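You operate a simulated robot arm through the tools that you are given. There is no shell and no other tool.

The job below is to be done with a simulated robot arm. You get a single attempt, and the scene is never put back.

TASK
Swing the left upper link up and tighten both its caps.
Fine: leave the source's output off.
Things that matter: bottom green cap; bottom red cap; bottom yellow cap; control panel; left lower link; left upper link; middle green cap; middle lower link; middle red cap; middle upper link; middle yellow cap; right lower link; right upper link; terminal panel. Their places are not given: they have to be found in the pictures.

Only the result counts: the job must be done as asked and must still hold three seconds after the hand-in. Knocking over, shifting, dropping, spilling or breaking anything else fails it. A push-on lid holds only when it is set on centred and level and pressed home; a screw cap is set on level and turned clockwise until tight.

THE ROBOT
A 7-joint arm with a three-finger gripper, fixed in place. Base frame: the origin is at the foot of the arm, x ahead of it, y to its left, z up. Readings come in mm, degrees, newtons and seconds.
Its first joint turns from -166.0 to 166.0 degrees. Payload 2.69 kg.
The tool frame sits at the grasp point between the pads (the TCP): z along the fingers, y along the line on which they close. The tips reach 30 mm beyond it. Largest opening 128 mm; the body of the gripper starts 117 mm behind the TCP.
Orientation is that of the tool frame in the base frame, as a unit quaternion [w, x, y, z]. With the fingers straight down and closing along the base's y, the tool's x points along the base's -x, its y along +y and its z along -z.

THE INTERFACE
- The arm moves only by the tool play_rows. Its argument "moves" is a list of rows, each an object of numbers (a shift or turn left out is 0, a gripper value left out holds the last): "dx", "dy", "dz": the shift along the tool's x, y, z in units of 25 mm (1.0 is 25 mm); "rx", "ry", "rz": the turn, a rotation vector about the tool's x, y, z in units of 8 degrees (1.0 is 8 degrees); "hand": the gripper command, from -1 (fully open) to 1 (shut), values between in proportion. In form: [{"dx": .., "dy": .., "dz": .., "rx": .., "ry": .., "rz": .., "hand": ..}, ...]. A call has 1 to 20 rows; each row shifts and turns the commanded pose from where the row before left it, along the tool's axes as they then stand. A call with a number of a shift or a turn outside -1 to 1 is refused whole. A row lasts 0.2 s, in which the tool goes at most 50 mm and 8.6 degrees; a call with a longer step from one row to the next is refused whole, and so is a gripper value outside its range. Where a pose cannot be reached the arm comes as near as it can. A force on the tool above 70 N (or 10 N above the force at the start of the call, whichever is more), or a blocked arm, ends the call early, and 0.2 s more pass. Each finger halts on what it meets, pressing with about 37 N; the grip force reading is that of the motor and also rises with nothing between the fingers. The clock runs only during rows and for 0.2 s after the last one: add rows that do not move to give the fingers time. The reply holds the time, the measured pose of the TCP, the force on the tool along the base axes, the opening and the grip force, in the units named above and with some noise, with the torque about the TCP (base axes, N m) and any sound that the robot's microphone picked up, and new pictures: "show" is both (left out), scene, wrist or none.
- Cameras (640 x 400 px; columns grow to the right, rows downward): "scene" is fixed at [401.3, 501.5, 1335.1]; the picture's right is [-0.94, -0.34, 0.00], its down [-0.12, 0.34, -0.93] and it looks along [0.31, -0.88, -0.36] (base axes); focal length 365 px, centre (320, 200). "wrist" rides on the gripper at [58, 54, -131] in the tool frame; the picture's right is [-0.68, 0.74, 0.00], its down [-0.62, -0.57, -0.55] and it looks along [-0.40, -0.37, 0.84] (tool axes); focal length 234 px, centre (320, 200).
- raise_lower(by): slides the trunk up (or, below 0, down) by that many mm; the arm rides with it, the base frame stays. It gives what a move gives, with no picture.
- pixel_to_xyz(camera, pixels): there is no depth. For up to 12 entries [column, row, z] of the newest picture of that camera ("zoom" is the newest enlarged one), the place [x, y] in the base frame at which the ray of that pixel passes the height z, good to about 2 mm. It takes no simulated time.
- zoom(camera, box): a new picture of the part [left, top, right, bottom] of that camera's present view, enlarged. It takes no simulated time.
- sign_off(): hands the job in; it is judged then, once.

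Leave the gripper open and the arm clear of the work at the hand-in unless told otherwise.

The tools are called after "Call:" by a JSON object that holds its "name" and its "arguments". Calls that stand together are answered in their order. play_rows: Moves the arm, as the interface text tells. Its arguments: {"type":"object","properties":{"moves":{"type":"array","items":{"type":"object","properties":{"dx":{"type":"number"},"dy":{"type":"number"},"dz":{"type":"number"},"rx":{"type":"number"},"ry":{"type":"number"},"rz":{"type":"number"},"hand":{"type":"number"}}}},"show":{"type":"string","enum":["both","scene","wrist","none"]}},"required":["moves"]} The other tools are called the same way: raise_lower (by) slides the trunk up or down; pixel_to_xyz (camera, pixels) gives the place at which the rays of pixels pass given heights; zoom (camera, box) takes an enlarged picture of a part of a camera's view; sign_off () hands the job in.

At the start:

```text
time_s: 0.0
eef_pos: [638.3, -282.0, 1110.7]
tool_rot: [0.001, -0.001, 1.0, 0.0]
force: [-0.1, 0.0, -0.4]
wrist_torque: [-0.02, 0.01, 0.0]
gripper_width: 127.8
finger_force: 0.0
trunk travel left (down, up): [-150.0, 200.0]
```

scene: 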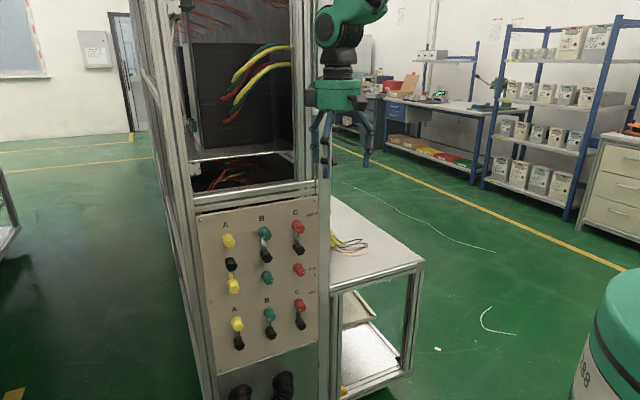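
wrist: 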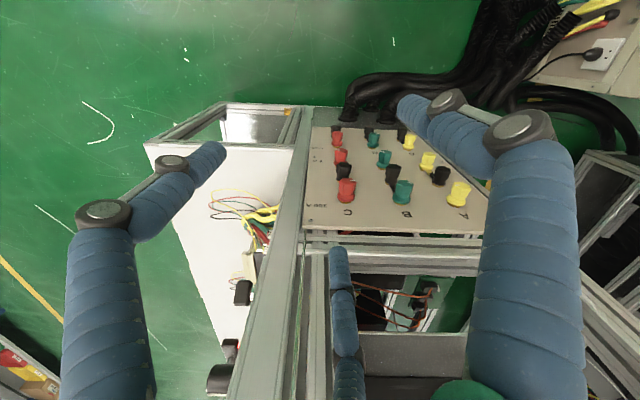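

I see a terminal panel with coloured caps around scene columns 220-310, rows 210-350. I will enlarge it to read it.

Call:
{"name": "zoom", "arguments": {"camera": "scene", "box": [190, 195, 340, 365]}}

Call:
{"name": "zoom", "arguments": {"camera": "wrist", "box": [290, 100, 500, 240]}}

```text
2.35 times, centred on (265, 280) of scene
```

zoom: 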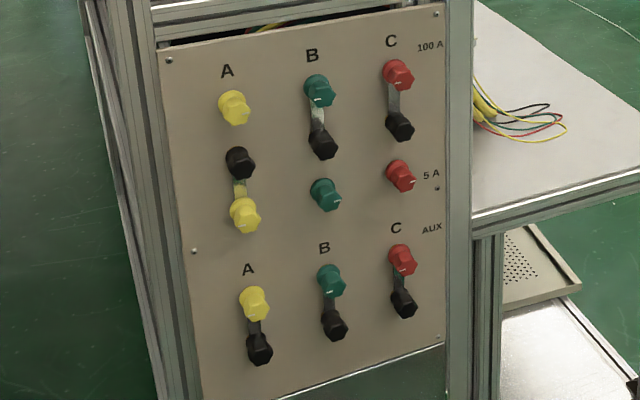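

```text
2.86 times, centred on (395, 170) of wrist
```

zoom: 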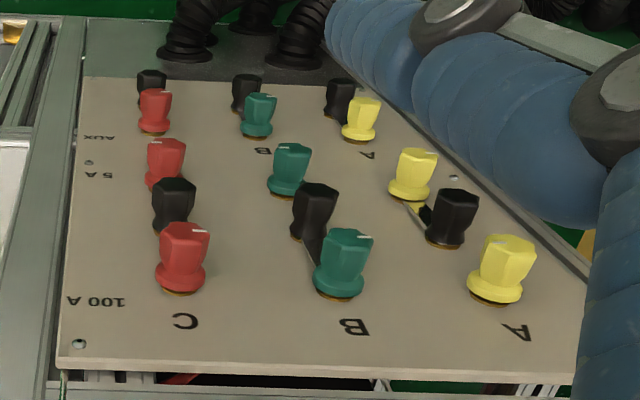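

The panel is vertical. Using both pictures, I put the top yellow cap at about (891,-195,906) and the top red one at about (757,-329,903), so the panel faces (-0.7,+0.7,0). The left upper link runs from the black cap down to the middle yellow cap. I'll back off from the panel, then turn the tool to face it.

Call:
{"name": "play_rows", "arguments": {"moves": [{"dx": 0.9, "dy": 0.9}, {"dx": 0.9, "dy": 0.9}, {"dx": 0.9, "dy": 0.9}, {"rz": 0.9375}, {"rz": 0.9375}, {"rz": 0.9375}, {"rz": 0.9375}, {"rz": 0.9375}, {"rz": 0.9375}, {}], "show": "both"}}

```text
time_s: 2.2
eef_pos: [571.0, -215.4, 1110.6]
tool_rot: [0.001, 0.382, 0.924, 0.0]
force: [-0.1, 0.4, -1.2]
wrist_torque: [0.02, -0.01, 0.0]
gripper_width: 127.8
finger_force: 0.0
trunk travel left (down, up): [-150.0, 200.0]
```

scene: 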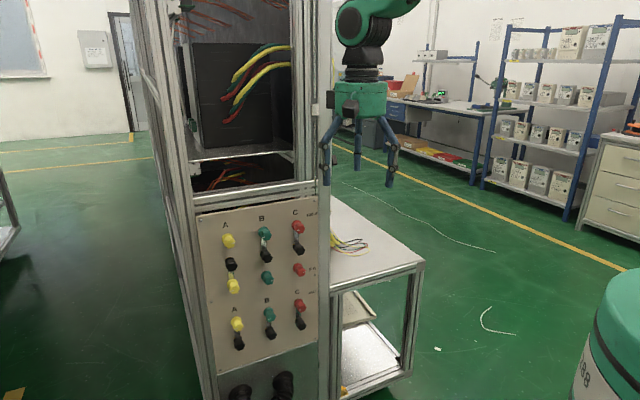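
wrist: 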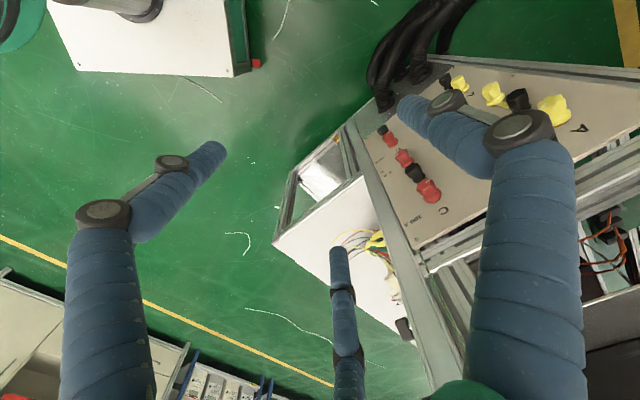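

The first turn came out as planned. Next I pitch the tool up to horizontal, facing the panel.

Call:
{"name": "play_rows", "arguments": {"moves": [{"ry": -0.9375}, {"ry": -0.9375}, {"ry": -0.9375}, {"ry": -0.9375}, {"ry": -0.9375}, {"ry": -0.9375}, {"ry": -0.9375}, {"ry": -0.9375}, {"ry": -0.9375}, {"ry": -0.9375}, {"ry": -0.9375}, {"ry": -0.9375}, {}], "show": "both"}}

```text
time_s: 5.0
eef_pos: [571.8, -213.2, 1110.2]
tool_rot: [0.653, 0.271, 0.653, -0.271]
force: [-0.4, -0.3, 1.0]
wrist_torque: [0.0, -0.01, -0.05]
gripper_width: 128.1
finger_force: 0.0
trunk travel left (down, up): [-150.0, 200.0]
```

scene: 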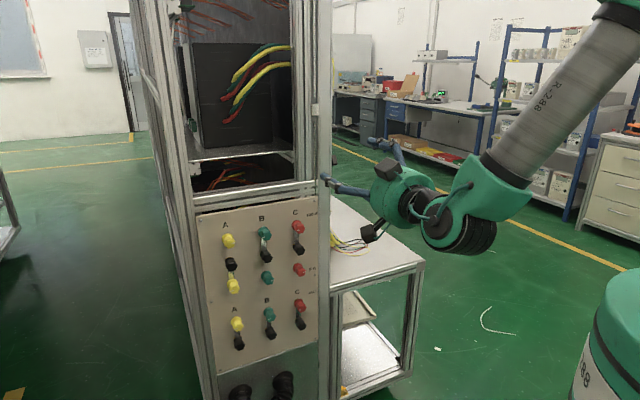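
wrist: 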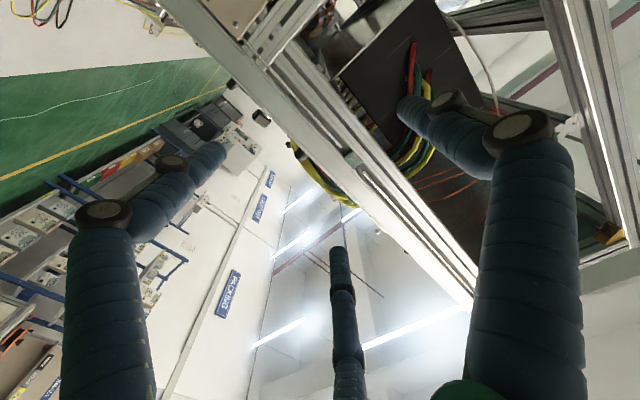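

The tool is level and faces the panel: tool x is down, tool y points toward column A, and tool z points into the panel. I'll move down and toward column A, staying about 150 mm off the panel.

Call:
{"name": "play_rows", "arguments": {"moves": [{"dx": 1, "dy": 0.7}, {"dx": 1, "dy": 0.7}, {"dx": 1, "dy": 0.7}, {"dx": 1, "dy": 0.7}, {"dx": 1, "dy": 0.7}, {"dx": 1, "dy": 0.7}, {"dx": 1, "dy": 0.7}, {"dx": 1, "dy": 0.7}, {"dx": 1, "dy": 0.7}, {"dx": 1, "dy": 0.7}, {}], "show": "both"}}

```text
time_s: 7.4
eef_pos: [694.8, -92.1, 860.5]
tool_rot: [0.654, 0.27, 0.653, -0.269]
force: [0.2, 0.1, -0.7]
wrist_torque: [-0.04, -0.01, 0.02]
gripper_width: 128.0
finger_force: 0.0
trunk travel left (down, up): [-150.0, 200.0]
```

scene: 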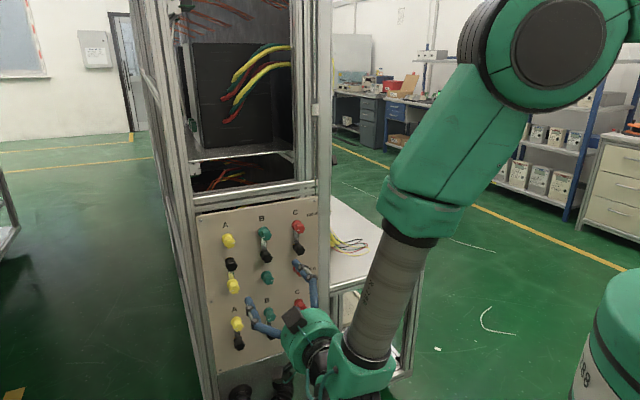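
wrist: 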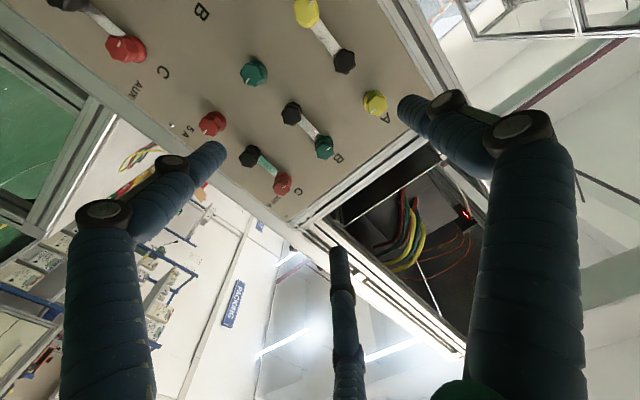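

Now the wrist view shows column A: top yellow cap (375,103), black cap (343,60), middle yellow (307,12). I'll enlarge that part.

Call:
{"name": "zoom", "arguments": {"camera": "wrist", "box": [230, 0, 410, 180]}}

Call:
{"name": "zoom", "arguments": {"camera": "wrist", "box": [270, 0, 400, 120]}}

```text
2.22 times, centred on (320, 90) of wrist
```

zoom: 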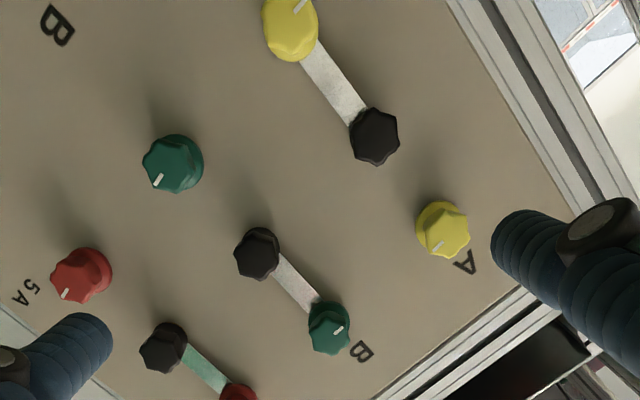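

```text
3.33 times, centred on (335, 60) of wrist
```

zoom: 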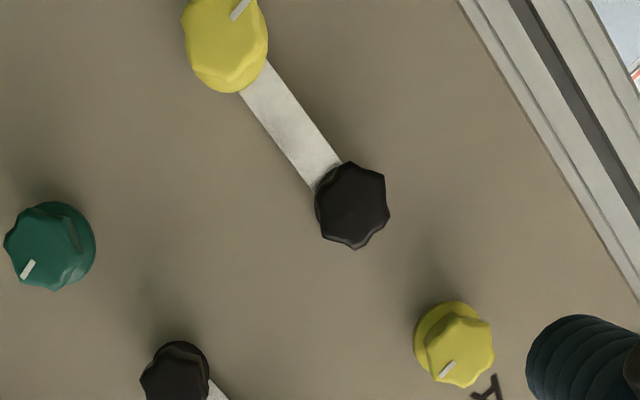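

I can see the link plainly, with its down end under the middle yellow cap. Column A is near u=492 (along the panel), at heights of roughly 900, 833 and 765. I'll go nearer to see the caps and the link end in detail.

Call:
{"name": "play_rows", "arguments": {"moves": [{"dx": 0.6, "dy": 0.7, "dz": 0.9}, {"dx": 0.6, "dy": 0.7, "dz": 0.9}, {"dx": 0.6, "dy": 0.7, "dz": 0.9}, {"dx": 0.6, "dy": 0.6, "dz": 0.9}, {"dx": 0.4}, {}], "show": "both"}}

Call:
{"name": "zoom", "arguments": {"camera": "wrist", "box": [220, 50, 440, 270]}}

```text
time_s: 8.8
eef_pos: [806.9, -107.3, 790.7]
tool_rot: [0.654, 0.271, 0.653, -0.27]
force: [0.0, -0.2, -0.3]
wrist_torque: [-0.01, 0.0, -0.02]
gripper_width: 128.0
finger_force: 0.1
trunk travel left (down, up): [-150.0, 200.0]
```

scene: 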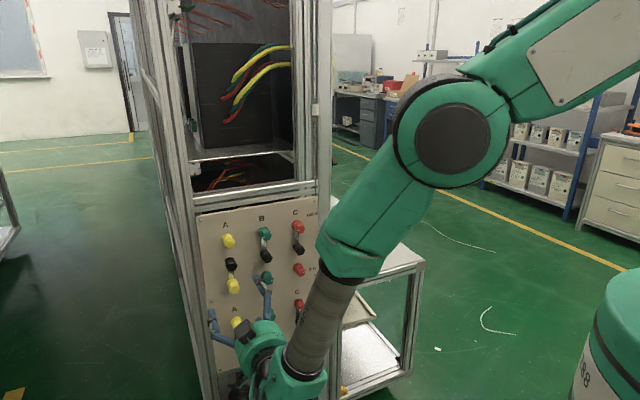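
wrist: 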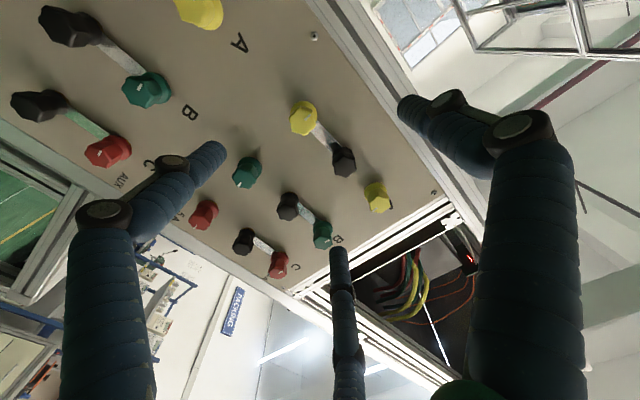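

```text
1.82 times, centred on (330, 160) of wrist
```

zoom: 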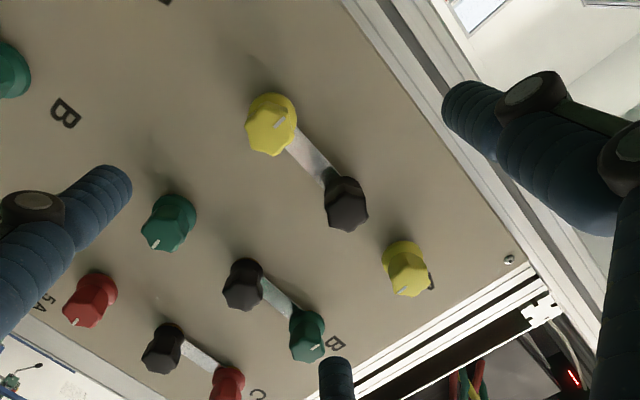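

I'll enlarge the caps further, around (335,140) in the wrist view.

Call:
{"name": "zoom", "arguments": {"camera": "wrist", "box": [280, 90, 400, 220]}}

Call:
{"name": "zoom", "arguments": {"camera": "wrist", "box": [280, 90, 360, 140]}}

Call:
{"name": "zoom", "arguments": {"camera": "scene", "box": [210, 220, 260, 300]}}

```text
3.08 times, centred on (340, 155) of wrist
```

zoom: 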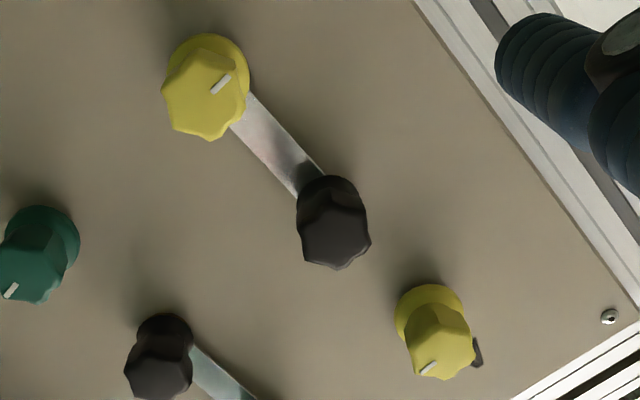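

```text
8.00 times, centred on (320, 115) of wrist
```

zoom: 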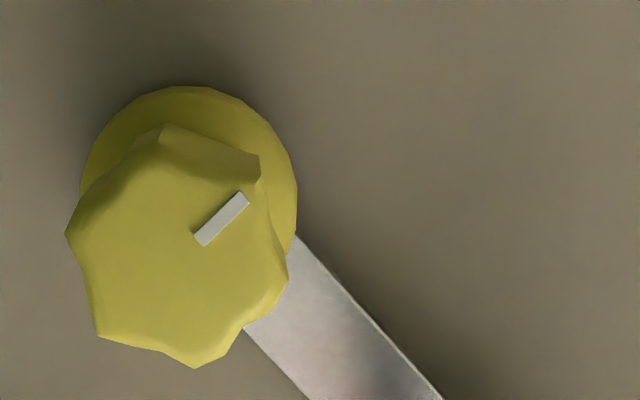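

```text
5.00 times, centred on (235, 260) of scene
```

zoom: 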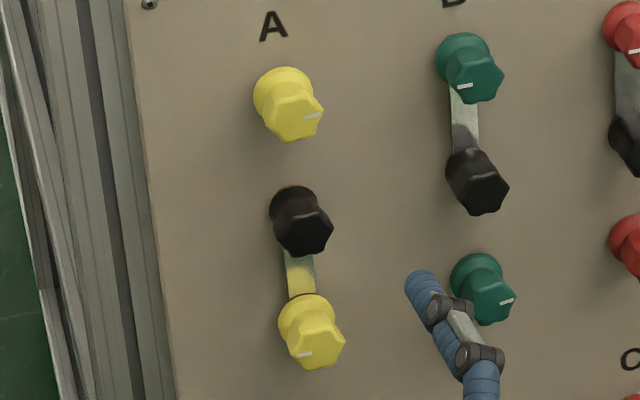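

The middle yellow cap is at about u=494, z=765 with its front near d=750. The black cap is at about u=494, z=831. Caps holding a link have their white tick to the left, and free caps have it to the right. Before going in, I'll part-close the fingers to about 55 mm here in free space and see how they look.

Call:
{"name": "play_rows", "arguments": {"moves": [{"hand": 0.14}, {"hand": 0.14}, {"hand": 0.14}, {}], "show": "both"}}

```text
time_s: 9.8
eef_pos: [805.7, -106.6, 791.2]
tool_rot: [0.653, 0.27, 0.654, -0.27]
force: [0.8, 0.5, 0.8]
wrist_torque: [0.01, -0.01, 0.01]
gripper_width: 55.0
finger_force: 0.1
trunk travel left (down, up): [-150.0, 200.0]
```

scene: 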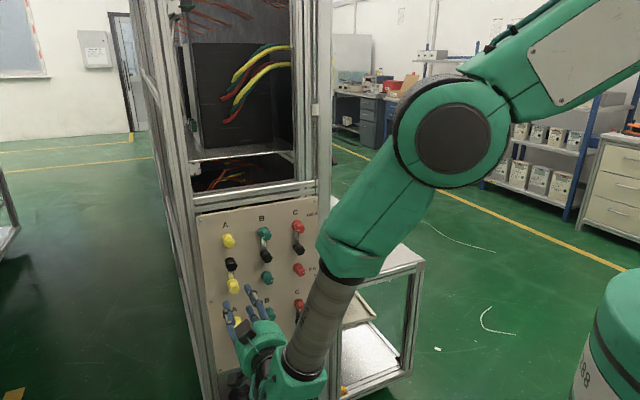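
wrist: 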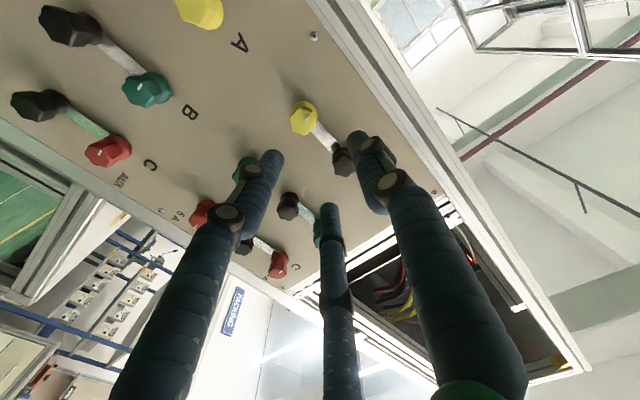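

The picture shows one finger on the +y side and two on the -y side, so I'll leave room for all three. Next I line up with the middle yellow cap (z 765) and advance to about 20 mm short of its front.

Call:
{"name": "play_rows", "arguments": {"moves": [{"dx": 0.52}, {"dx": 0.52}, {"dz": 0.7}, {"dz": 0.7}, {"dz": 0.6}, {}], "show": "both"}}

Call:
{"name": "zoom", "arguments": {"camera": "wrist", "box": [220, 90, 440, 230]}}

Call:
{"name": "zoom", "arguments": {"camera": "scene", "box": [200, 220, 300, 350]}}

```text
time_s: 11.2
eef_pos: [840.8, -142.4, 764.3]
tool_rot: [0.653, 0.271, 0.653, -0.271]
force: [0.0, 0.4, -0.3]
wrist_torque: [0.0, 0.0, -0.03]
gripper_width: 54.8
finger_force: 0.0
trunk travel left (down, up): [-150.0, 200.0]
```

scene: 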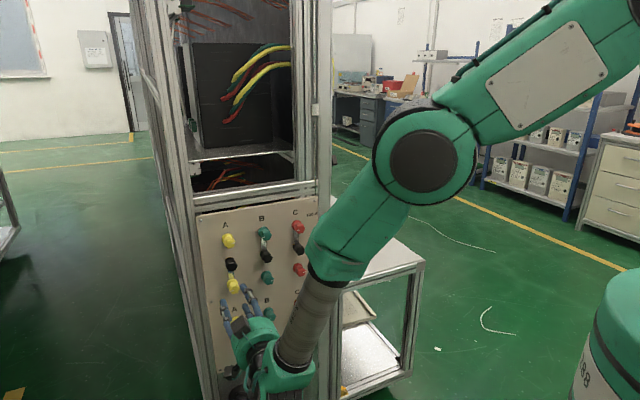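
wrist: 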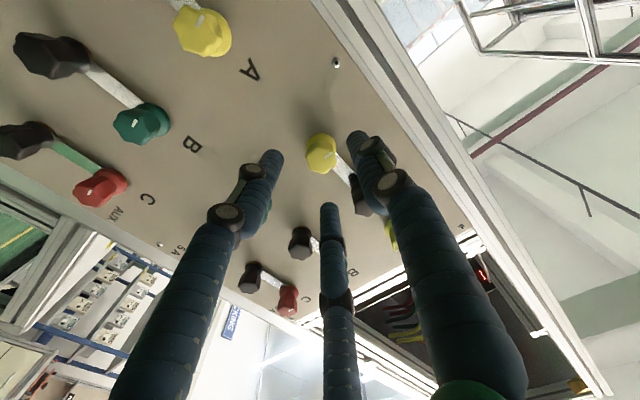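

```text
2.86 times, centred on (330, 160) of wrist
```

zoom: 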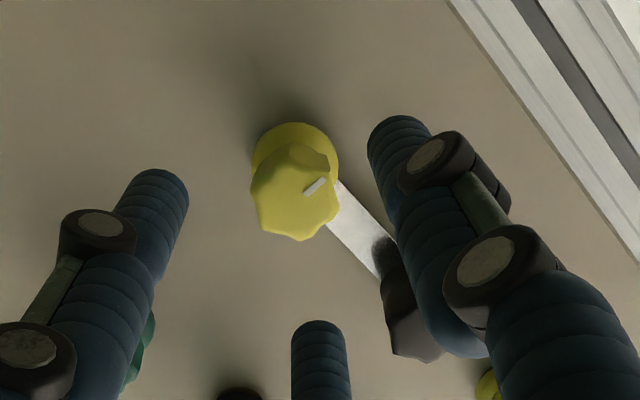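

```text
3.08 times, centred on (250, 285) of scene
```

zoom: 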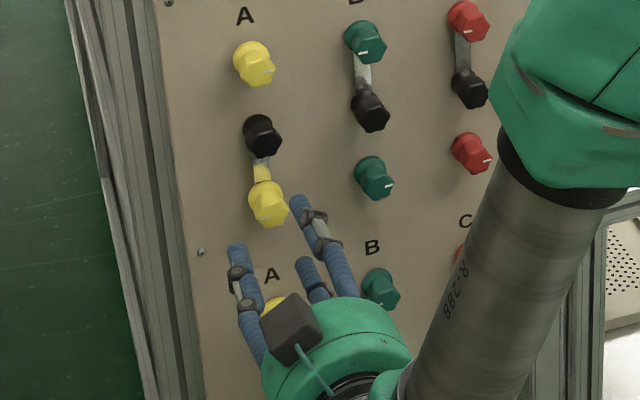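

The middle yellow cap's front works out to about (u 493.5, d 754, z 765.5), and the tool is on its axis. I'll advance 45 mm so the tips cover the knob but stay clear of the flange, then close gently.

Call:
{"name": "play_rows", "arguments": {"moves": [{"dz": 0.6}, {"dz": 0.6}, {"dz": 0.6}, {}], "show": "wrist"}}

Call:
{"name": "zoom", "arguments": {"camera": "wrist", "box": [220, 90, 440, 230]}}

```text
time_s: 12.2
eef_pos: [873.0, -172.6, 764.1]
tool_rot: [0.653, 0.271, 0.653, -0.271]
force: [0.1, -0.6, -0.2]
wrist_torque: [-0.02, 0.01, 0.06]
gripper_width: 54.9
finger_force: 0.0
trunk travel left (down, up): [-150.0, 200.0]
```

wrist: 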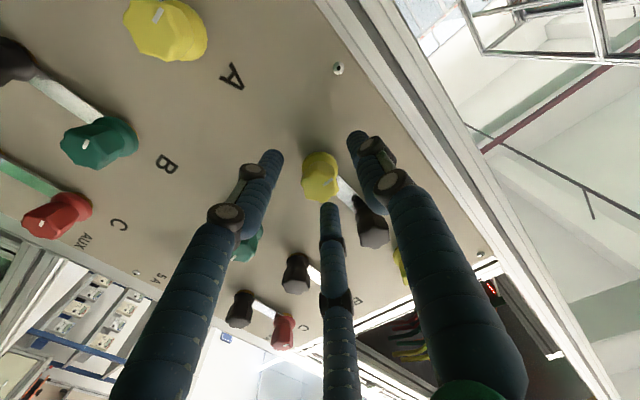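

```text
2.86 times, centred on (330, 160) of wrist
```

zoom: 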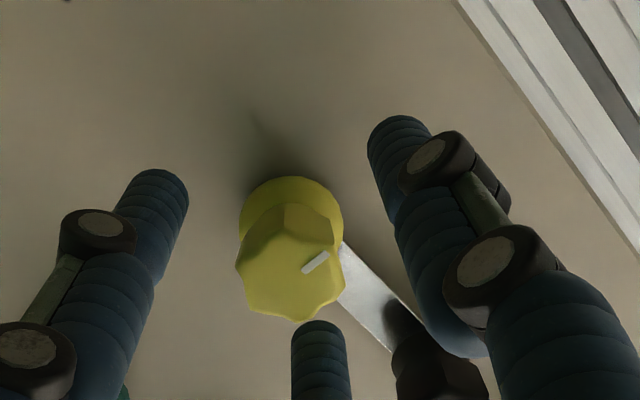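

Position is d=739 with the knob between the fingers. Now I close on it and check the opening.

Call:
{"name": "play_rows", "arguments": {"moves": [{"hand": 0.5, "dy": -0.05}, {"hand": 0.7}, {"hand": 1}, {"hand": 1}, {}], "show": "wrist"}}

Call:
{"name": "zoom", "arguments": {"camera": "wrist", "box": [220, 90, 440, 230]}}

```text
time_s: 13.4
eef_pos: [872.1, -175.9, 766.2]
tool_rot: [0.655, 0.272, 0.651, -0.27]
force: [-12.0, -24.8, 32.7]
wrist_torque: [-0.45, -0.32, -0.77]
gripper_width: 24.3
finger_force: 44.5
trunk travel left (down, up): [-150.0, 200.0]
```

wrist: 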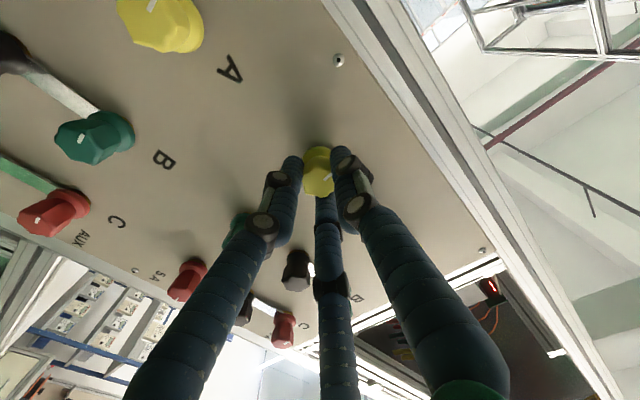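

```text
2.86 times, centred on (330, 160) of wrist
```

zoom: 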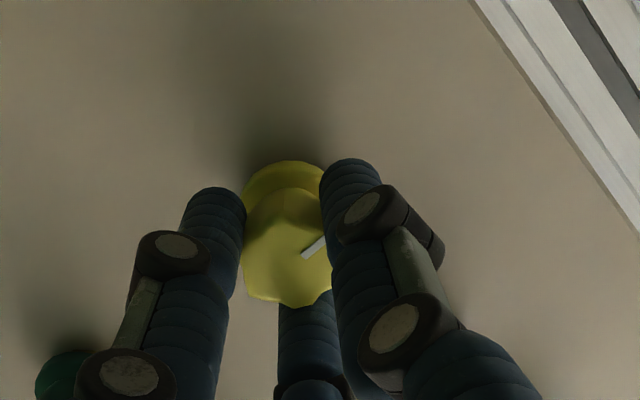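

Gripped at 24.3 mm across, but the side load shows the tool is about 2 mm low and 2 mm too far toward +u. I'll relieve that, then try a small counter-clockwise turn.

Call:
{"name": "play_rows", "arguments": {"moves": [{"dx": -0.1, "dy": -0.08}, {}, {}], "show": "none"}}

```text
time_s: 14.2
eef_pos: [870.7, -175.1, 765.6]
tool_rot: [0.654, 0.27, 0.653, -0.269]
force: [19.0, -23.6, 17.7]
wrist_torque: [-0.13, 0.03, 0.27]
gripper_width: 24.0
finger_force: 44.8
trunk travel left (down, up): [-150.0, 200.0]
```

Call:
{"name": "play_rows", "arguments": {"moves": [{"dx": -0.06, "dz": 0.05}, {}, {}], "show": "none"}}

```text
time_s: 15.0
eef_pos: [870.9, -175.4, 766.2]
tool_rot: [0.653, 0.269, 0.654, -0.27]
force: [16.9, -0.5, 9.6]
wrist_torque: [-0.03, 0.07, 0.7]
gripper_width: 24.2
finger_force: 45.0
trunk travel left (down, up): [-150.0, 200.0]
```

The load has dropped, so I'll try turning counter-clockwise (rz negative) by 24 degrees.

Call:
{"name": "play_rows", "arguments": {"moves": [{"rz": -0.5}, {"rz": -0.5}, {"rz": -0.5}, {"rz": -0.5}, {"rz": -0.5}, {"rz": -0.5}, {}], "show": "wrist"}}

Call:
{"name": "zoom", "arguments": {"camera": "wrist", "box": [220, 90, 440, 230]}}

Call:
{"name": "zoom", "arguments": {"camera": "scene", "box": [200, 220, 300, 350]}}

```text
time_s: 16.6
eef_pos: [872.6, -176.4, 767.5]
tool_rot: [0.582, 0.128, 0.695, -0.402]
force: [10.6, 14.4, 2.6]
wrist_torque: [-0.05, -0.05, 0.19]
gripper_width: 24.3
finger_force: 44.7
trunk travel left (down, up): [-150.0, 200.0]
```

wrist: 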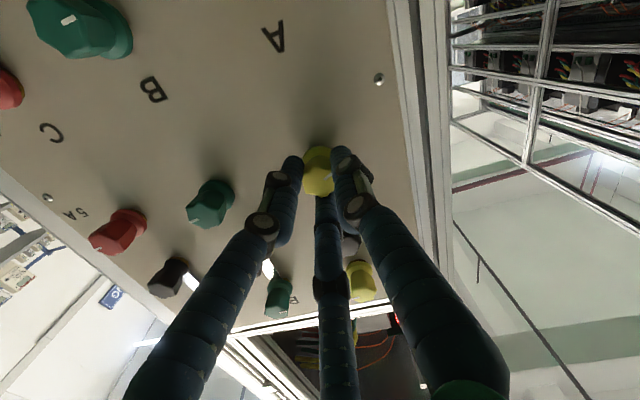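

```text
2.86 times, centred on (330, 160) of wrist
```

zoom: 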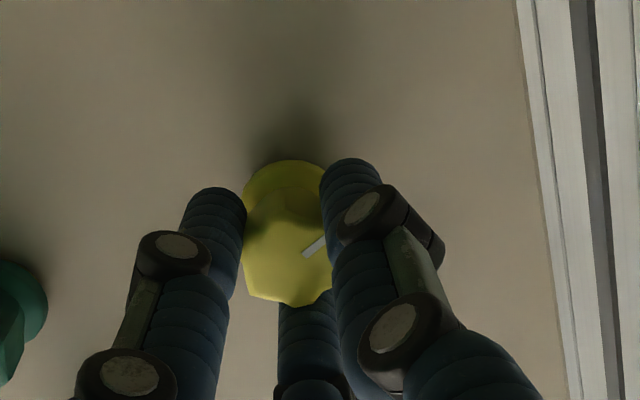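

```text
3.08 times, centred on (250, 285) of scene
```

zoom: 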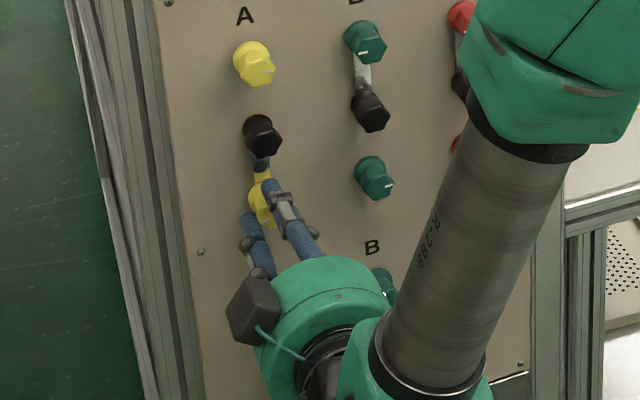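

The cap turned with the fingers, with little torque. I'll keep turning counter-clockwise, watching the force.

Call:
{"name": "play_rows", "arguments": {"moves": [{"rz": -0.75}, {"rz": -0.75}, {"rz": -0.75}, {"rz": -0.75}, {"rz": -0.75}, {"rz": -0.75}, {"rz": -0.75}, {"rz": -0.75}, {}], "show": "wrist"}}

Call:
{"name": "zoom", "arguments": {"camera": "scene", "box": [200, 220, 300, 350]}}

```text
time_s: 18.6
eef_pos: [871.7, -176.2, 767.2]
tool_rot: [0.369, -0.166, 0.687, -0.603]
force: [1.4, 16.7, 0.3]
wrist_torque: [-0.09, -0.07, 0.11]
gripper_width: 24.0
finger_force: 45.0
trunk travel left (down, up): [-150.0, 200.0]
```

wrist: 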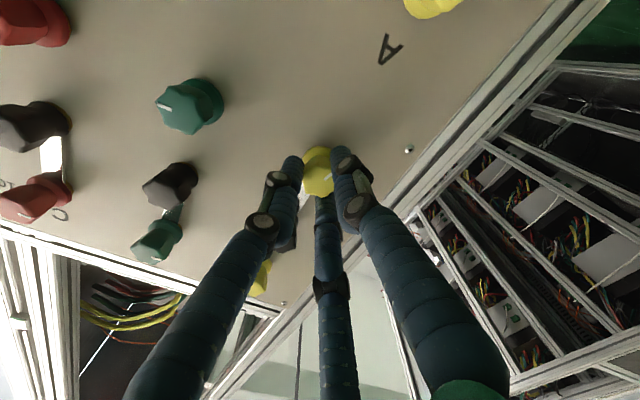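

```text
3.08 times, centred on (250, 285) of scene
```

zoom: 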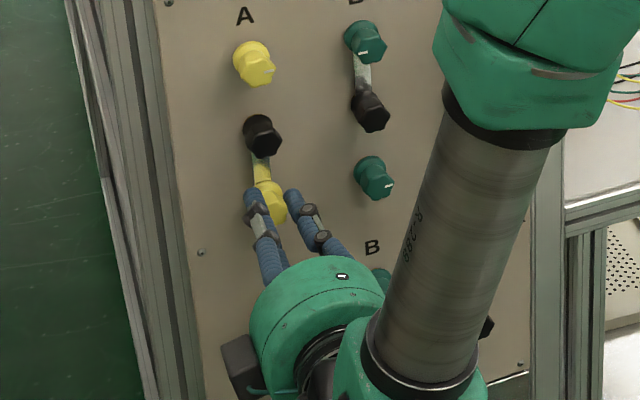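

Still turning freely, 72 degrees so far. I'll continue counter-clockwise another 72.

Call:
{"name": "play_rows", "arguments": {"moves": [{"rz": -0.75}, {"rz": -0.75}, {"rz": -0.75}, {"rz": -0.75}, {"rz": -0.75}, {"rz": -0.75}, {"rz": -0.75}, {"rz": -0.75}, {"rz": -0.75}, {"rz": -0.75}, {"rz": -0.75}, {"rz": -0.75}, {}], "show": "wrist"}}

Call:
{"name": "zoom", "arguments": {"camera": "scene", "box": [200, 220, 300, 350]}}

```text
time_s: 21.4
eef_pos: [871.4, -177.0, 766.9]
tool_rot: [0.056, 0.539, -0.458, 0.705]
force: [7.3, 13.8, -9.4]
wrist_torque: [0.18, 0.15, 0.03]
gripper_width: 24.2
finger_force: 44.9
trunk travel left (down, up): [-150.0, 200.0]
```

wrist: 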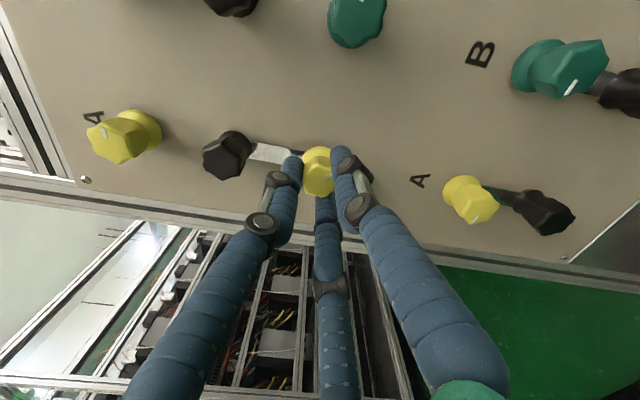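

```text
3.08 times, centred on (250, 285) of scene
```

zoom: 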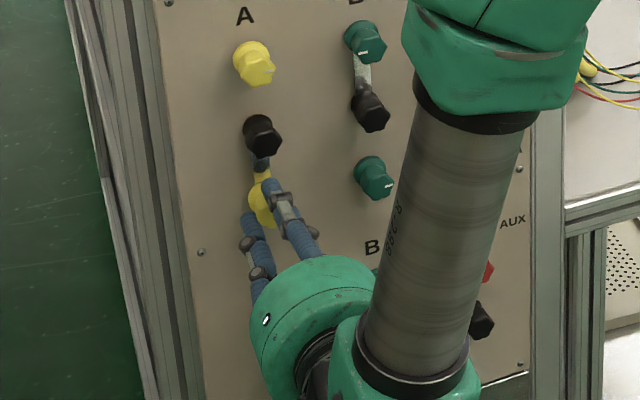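

144 degrees done. I'll go on to 180 in total, to match the tick direction on the free caps, then open and look.

Call:
{"name": "play_rows", "arguments": {"moves": [{"rz": -0.75}, {"rz": -0.75}, {"rz": -0.75}, {"rz": -0.75}, {"rz": -0.75}, {"rz": -0.75}, {}], "show": "none"}}

Call:
{"name": "play_rows", "arguments": {"moves": [{"hand": 0.14}, {"hand": 0.14}, {"dz": -0.6}, {"dz": -0.7}, {"dz": -0.7}, {}], "show": "both"}}

Call:
{"name": "zoom", "arguments": {"camera": "scene", "box": [210, 220, 290, 310]}}

Call:
{"name": "zoom", "arguments": {"camera": "wrist", "box": [200, 60, 420, 200]}}

```text
time_s: 23.0
eef_pos: [871.9, -175.6, 766.2]
tool_rot: [0.271, 0.654, -0.269, 0.653]
force: [-2.2, 12.0, -6.4]
wrist_torque: [-0.04, -0.09, 0.12]
gripper_width: 24.5
finger_force: 45.1
trunk travel left (down, up): [-150.0, 200.0]
```

```text
time_s: 24.4
eef_pos: [836.2, -141.8, 768.4]
tool_rot: [0.271, 0.653, -0.27, 0.654]
force: [-0.2, 0.2, 0.8]
wrist_torque: [0.02, 0.0, -0.03]
gripper_width: 55.0
finger_force: 0.1
trunk travel left (down, up): [-150.0, 200.0]
```

scene: 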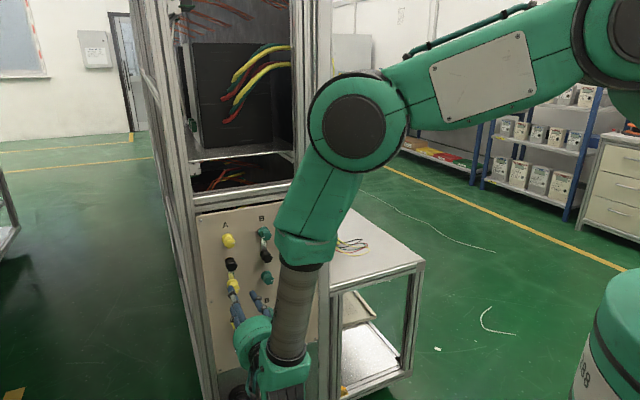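
wrist: 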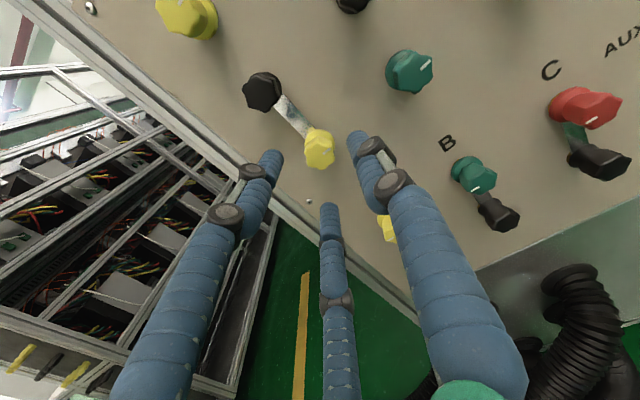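

```text
4.44 times, centred on (250, 265) of scene
```

zoom: 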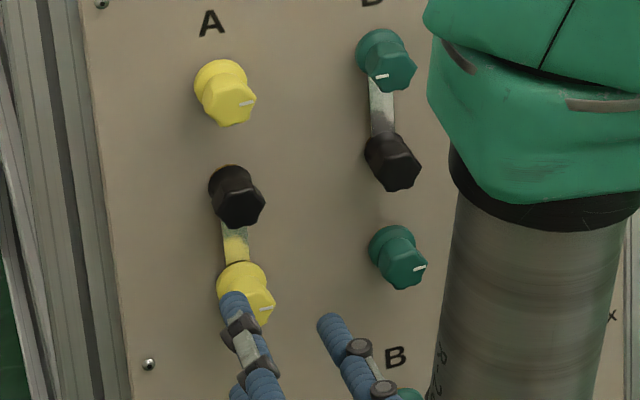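

```text
2.86 times, centred on (310, 130) of wrist
```

zoom: 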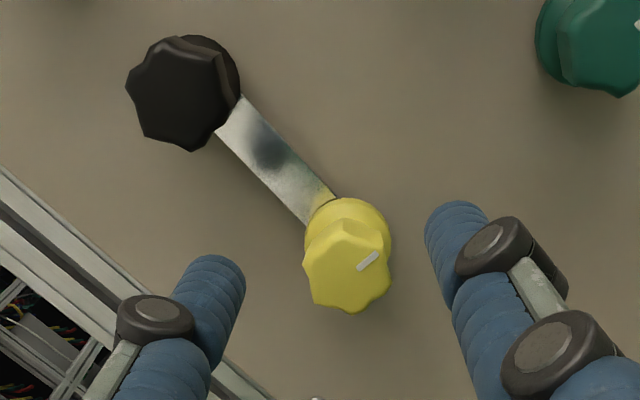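

The cap now has its tick to the right like the free ones, so it's loose. The tool is 180 degrees round. Standing back from the panel, I'll turn it back and line up with the black pivot cap at (u 492, z 833) to loosen that a bit too.

Call:
{"name": "play_rows", "arguments": {"moves": [{"dx": 0.65, "rz": 1}, {"rz": 1}, {"rz": 1}, {"rz": 1}, {"rz": 1}, {"rz": 1}, {"rz": 1}, {"rz": 1}, {"rz": 1}, {"rz": 1}, {"rz": 1}, {"rz": 1}, {"rz": 1}, {"rz": 1}, {"rz": 1}, {"rz": 1}, {"rz": 1}, {"rz": 1}, {"rz": 1}, {"rz": 1}], "show": "none"}}

Call:
{"name": "play_rows", "arguments": {"moves": [{"rz": 1}, {"rz": 1}, {"rz": 0.5}, {"dx": -0.7}, {"dx": -0.7}, {"dx": -0.6}, {}], "show": "wrist"}}

Call:
{"name": "zoom", "arguments": {"camera": "wrist", "box": [220, 90, 440, 230]}}

```text
time_s: 28.6
eef_pos: [836.5, -140.2, 783.3]
tool_rot: [0.597, 0.153, 0.69, -0.379]
force: [0.8, 0.3, -0.8]
wrist_torque: [-0.01, -0.02, 0.0]
gripper_width: 55.3
finger_force: 0.1
trunk travel left (down, up): [-150.0, 200.0]
```

```text
time_s: 30.2
eef_pos: [835.7, -141.7, 834.3]
tool_rot: [0.653, 0.27, 0.654, -0.27]
force: [0.1, -0.1, 0.2]
wrist_torque: [0.0, -0.01, 0.0]
gripper_width: 55.2
finger_force: 0.0
trunk travel left (down, up): [-150.0, 200.0]
```

wrist: 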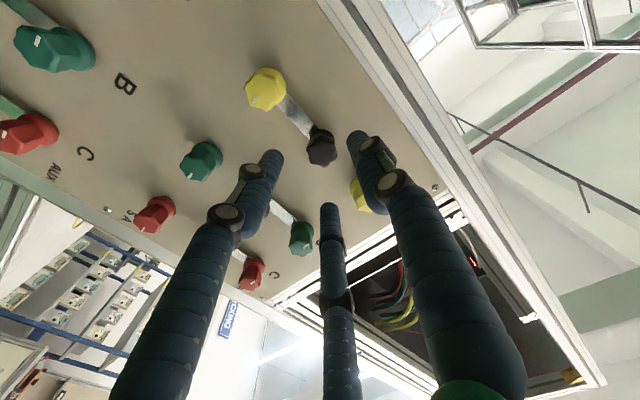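

```text
2.86 times, centred on (330, 160) of wrist
```

zoom: 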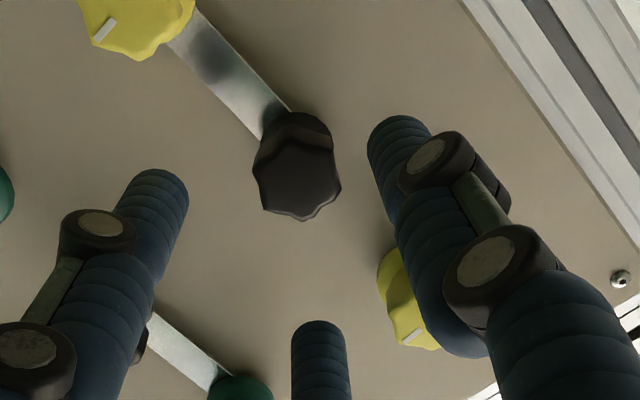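

The black cap is centred at about (492.5, 834). I'll advance 50 mm and close on it.

Call:
{"name": "play_rows", "arguments": {"moves": [{"dz": 0.66, "dy": 0.06}, {"dz": 0.67}, {"dz": 0.67}, {"hand": 0.5}, {"hand": 0.7}, {"hand": 1}, {"hand": 1}, {}], "show": "wrist"}}

Call:
{"name": "zoom", "arguments": {"camera": "wrist", "box": [220, 90, 440, 230]}}

```text
time_s: 32.0
eef_pos: [873.6, -175.8, 834.6]
tool_rot: [0.654, 0.271, 0.653, -0.27]
force: [-5.4, -16.0, 14.5]
wrist_torque: [-0.18, -0.14, -0.42]
gripper_width: 25.9
finger_force: 37.9
trunk travel left (down, up): [-150.0, 200.0]
```

wrist: 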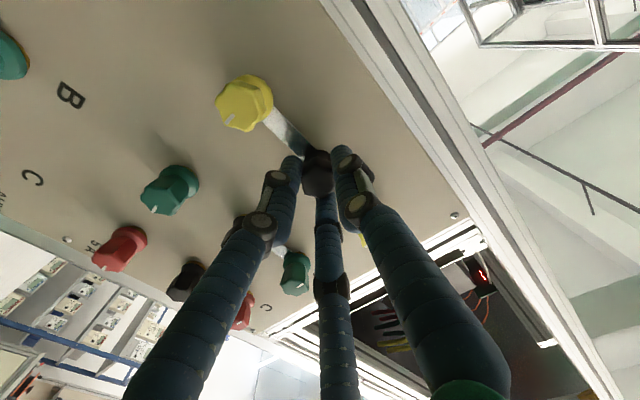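

```text
2.86 times, centred on (330, 160) of wrist
```

zoom: 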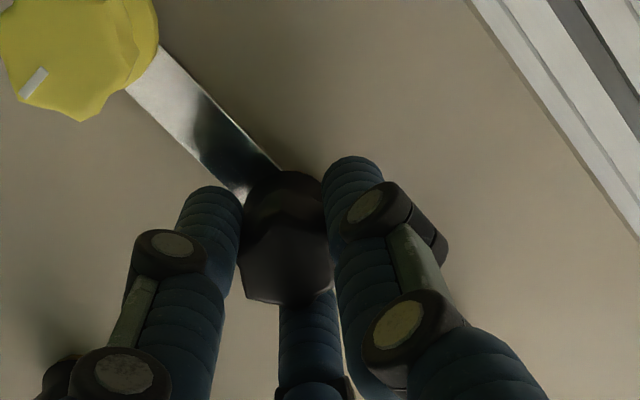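

Gripped at 25.9 mm. I'll ease the side load slightly and turn counter-clockwise a little, watching torque.

Call:
{"name": "play_rows", "arguments": {"moves": [{"dx": -0.04, "dy": -0.04}, {"rz": -0.25}, {"rz": -0.25}, {}], "show": "none"}}

Call:
{"name": "play_rows", "arguments": {"moves": [{"rz": -0.5}, {"rz": -0.5}, {"rz": -0.5}, {"rz": -0.5}, {"rz": -0.5}, {"rz": -0.5}, {"rz": -0.5}, {"rz": -0.5}, {"rz": -0.5}, {"rz": -0.5}, {}], "show": "both"}}

Call:
{"name": "zoom", "arguments": {"camera": "wrist", "box": [220, 90, 440, 230]}}

Call:
{"name": "zoom", "arguments": {"camera": "scene", "box": [210, 220, 290, 310]}}

```text
time_s: 33.0
eef_pos: [873.9, -177.3, 834.6]
tool_rot: [0.644, 0.247, 0.662, -0.291]
force: [10.7, -23.4, 11.8]
wrist_torque: [-0.05, -0.06, -0.06]
gripper_width: 25.3
finger_force: 44.4
trunk travel left (down, up): [-150.0, 200.0]
```

```text
time_s: 35.4
eef_pos: [872.6, -176.3, 833.5]
tool_rot: [0.505, 0.005, 0.707, -0.495]
force: [27.4, -17.8, 10.4]
wrist_torque: [-0.08, -0.03, 0.18]
gripper_width: 25.6
finger_force: 45.4
trunk travel left (down, up): [-150.0, 200.0]
```

scene: 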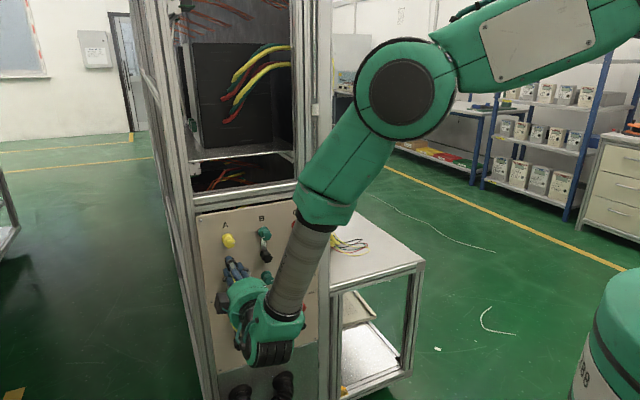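
wrist: 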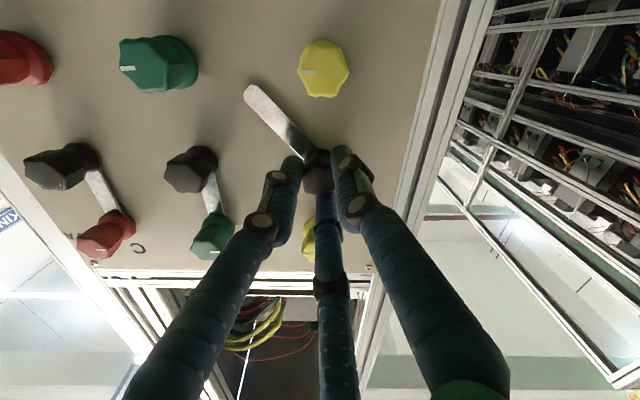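

```text
2.86 times, centred on (330, 160) of wrist
```

zoom: 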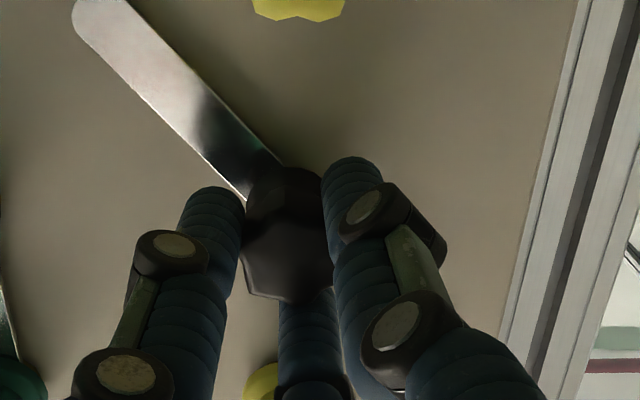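

```text
4.44 times, centred on (250, 265) of scene
```

zoom: 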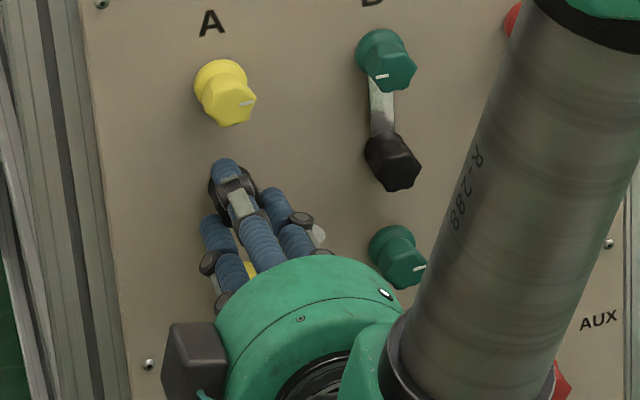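

The link is moving with the black cap: it has swung out from under the middle yellow cap toward the C side. I'll look closely at the free end for any slot.

Call:
{"name": "zoom", "arguments": {"camera": "wrist", "box": [225, 65, 315, 165]}}

Call:
{"name": "zoom", "arguments": {"camera": "wrist", "box": [280, 20, 370, 110]}}

```text
4.00 times, centred on (270, 115) of wrist
```

zoom: 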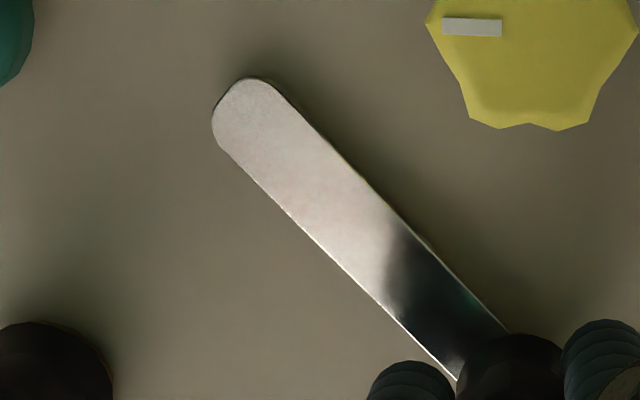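

```text
4.44 times, centred on (325, 65) of wrist
```

zoom: 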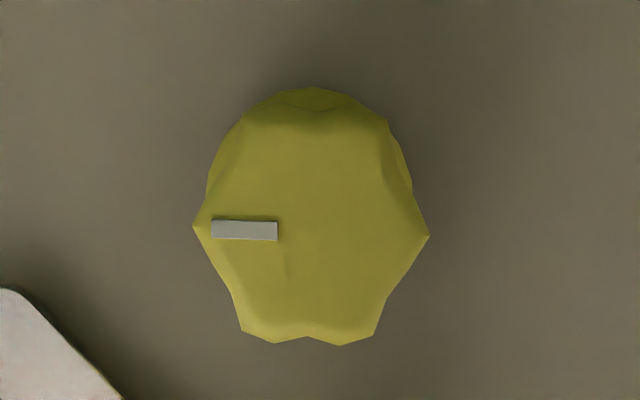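

The free end is a plain strip with no slot. So turning the black cap counter-clockwise swings the link up by the C side. I'll continue to the horizontal position and check clearance to column B's black cap.

Call:
{"name": "play_rows", "arguments": {"moves": [{"rz": -0.5}, {"rz": -0.5}, {"rz": -0.5}, {"rz": -0.5}, {"rz": -0.5}, {"rz": -0.5}, {"rz": -0.5}, {"rz": -0.5}, {}], "show": "wrist"}}

Call:
{"name": "zoom", "arguments": {"camera": "wrist", "box": [180, 50, 400, 200]}}

Call:
{"name": "zoom", "arguments": {"camera": "scene", "box": [210, 220, 290, 310]}}

```text
time_s: 37.4
eef_pos: [871.6, -176.3, 835.4]
tool_rot: [0.348, -0.189, 0.681, -0.616]
force: [17.6, -10.5, 10.8]
wrist_torque: [-0.22, -0.22, -0.05]
gripper_width: 25.4
finger_force: 44.8
trunk travel left (down, up): [-150.0, 200.0]
```

wrist: 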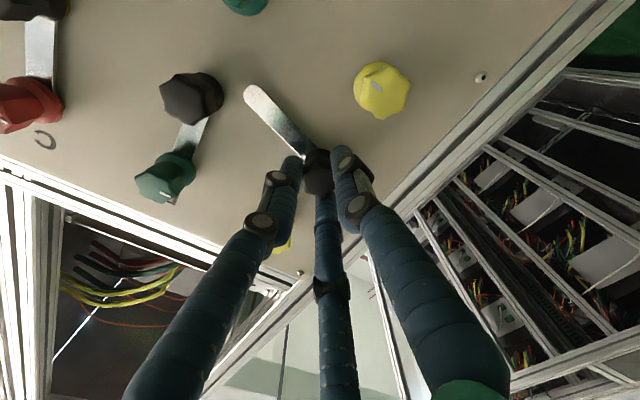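

```text
2.67 times, centred on (290, 125) of wrist
```

zoom: 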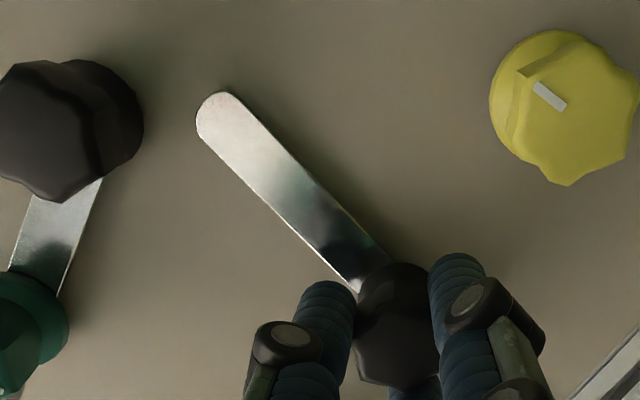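

```text
4.44 times, centred on (250, 265) of scene
```

zoom: 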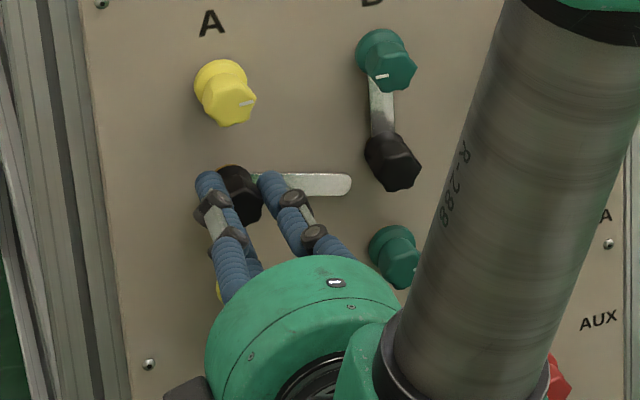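

Clearance looks fine. The link is at about 76 degrees and still tracks the cap. I'll go on to about 152 degrees, just short of the top yellow cap.

Call:
{"name": "play_rows", "arguments": {"moves": [{"rz": -0.5}, {"rz": -0.5}, {"rz": -0.5}, {"rz": -0.5}, {"rz": -0.5}, {"rz": -0.5}, {"rz": -0.5}, {"rz": -0.5}, {"rz": -0.5}, {"rz": -0.5}, {"rz": -0.5}, {"rz": -0.5}, {"rz": -0.5}, {"rz": -0.5}, {"rz": -0.5}, {"rz": -0.5}, {"rz": -0.5}, {"rz": -0.5}, {"rz": -0.5}, {}], "show": "wrist"}}

Call:
{"name": "zoom", "arguments": {"camera": "wrist", "box": [180, 50, 400, 200]}}

Call:
{"name": "zoom", "arguments": {"camera": "scene", "box": [210, 220, 290, 310]}}

```text
time_s: 41.6
eef_pos: [872.6, -176.8, 834.1]
tool_rot: [0.104, 0.569, -0.419, 0.7]
force: [17.5, -4.4, 12.0]
wrist_torque: [-0.15, -0.12, 0.03]
gripper_width: 25.4
finger_force: 44.7
trunk travel left (down, up): [-150.0, 200.0]
```

wrist: 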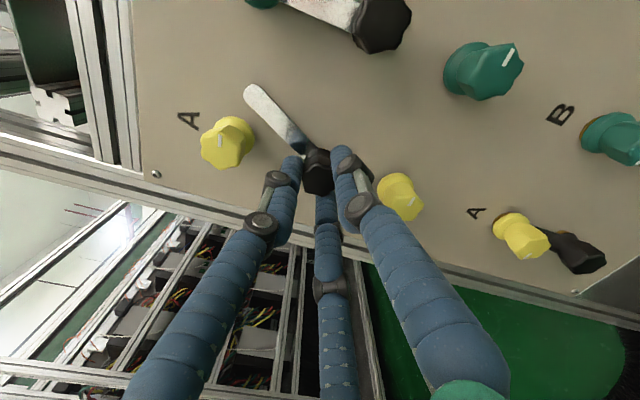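

```text
2.67 times, centred on (290, 125) of wrist
```

zoom: 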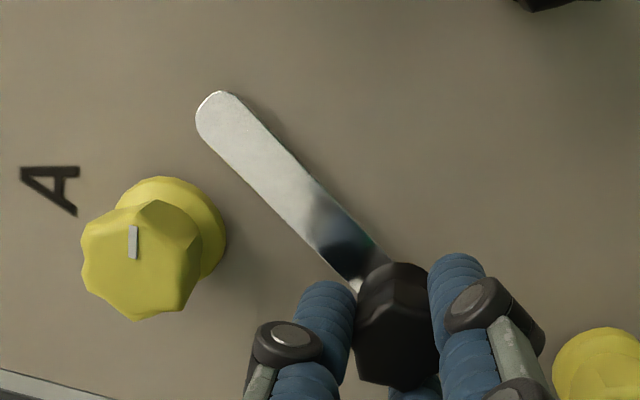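

```text
4.44 times, centred on (250, 265) of scene
```

zoom: 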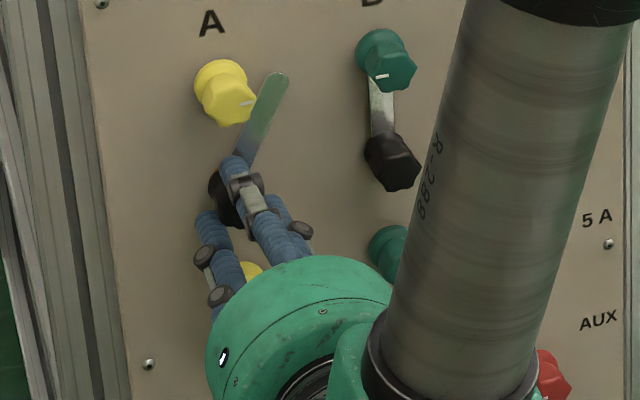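

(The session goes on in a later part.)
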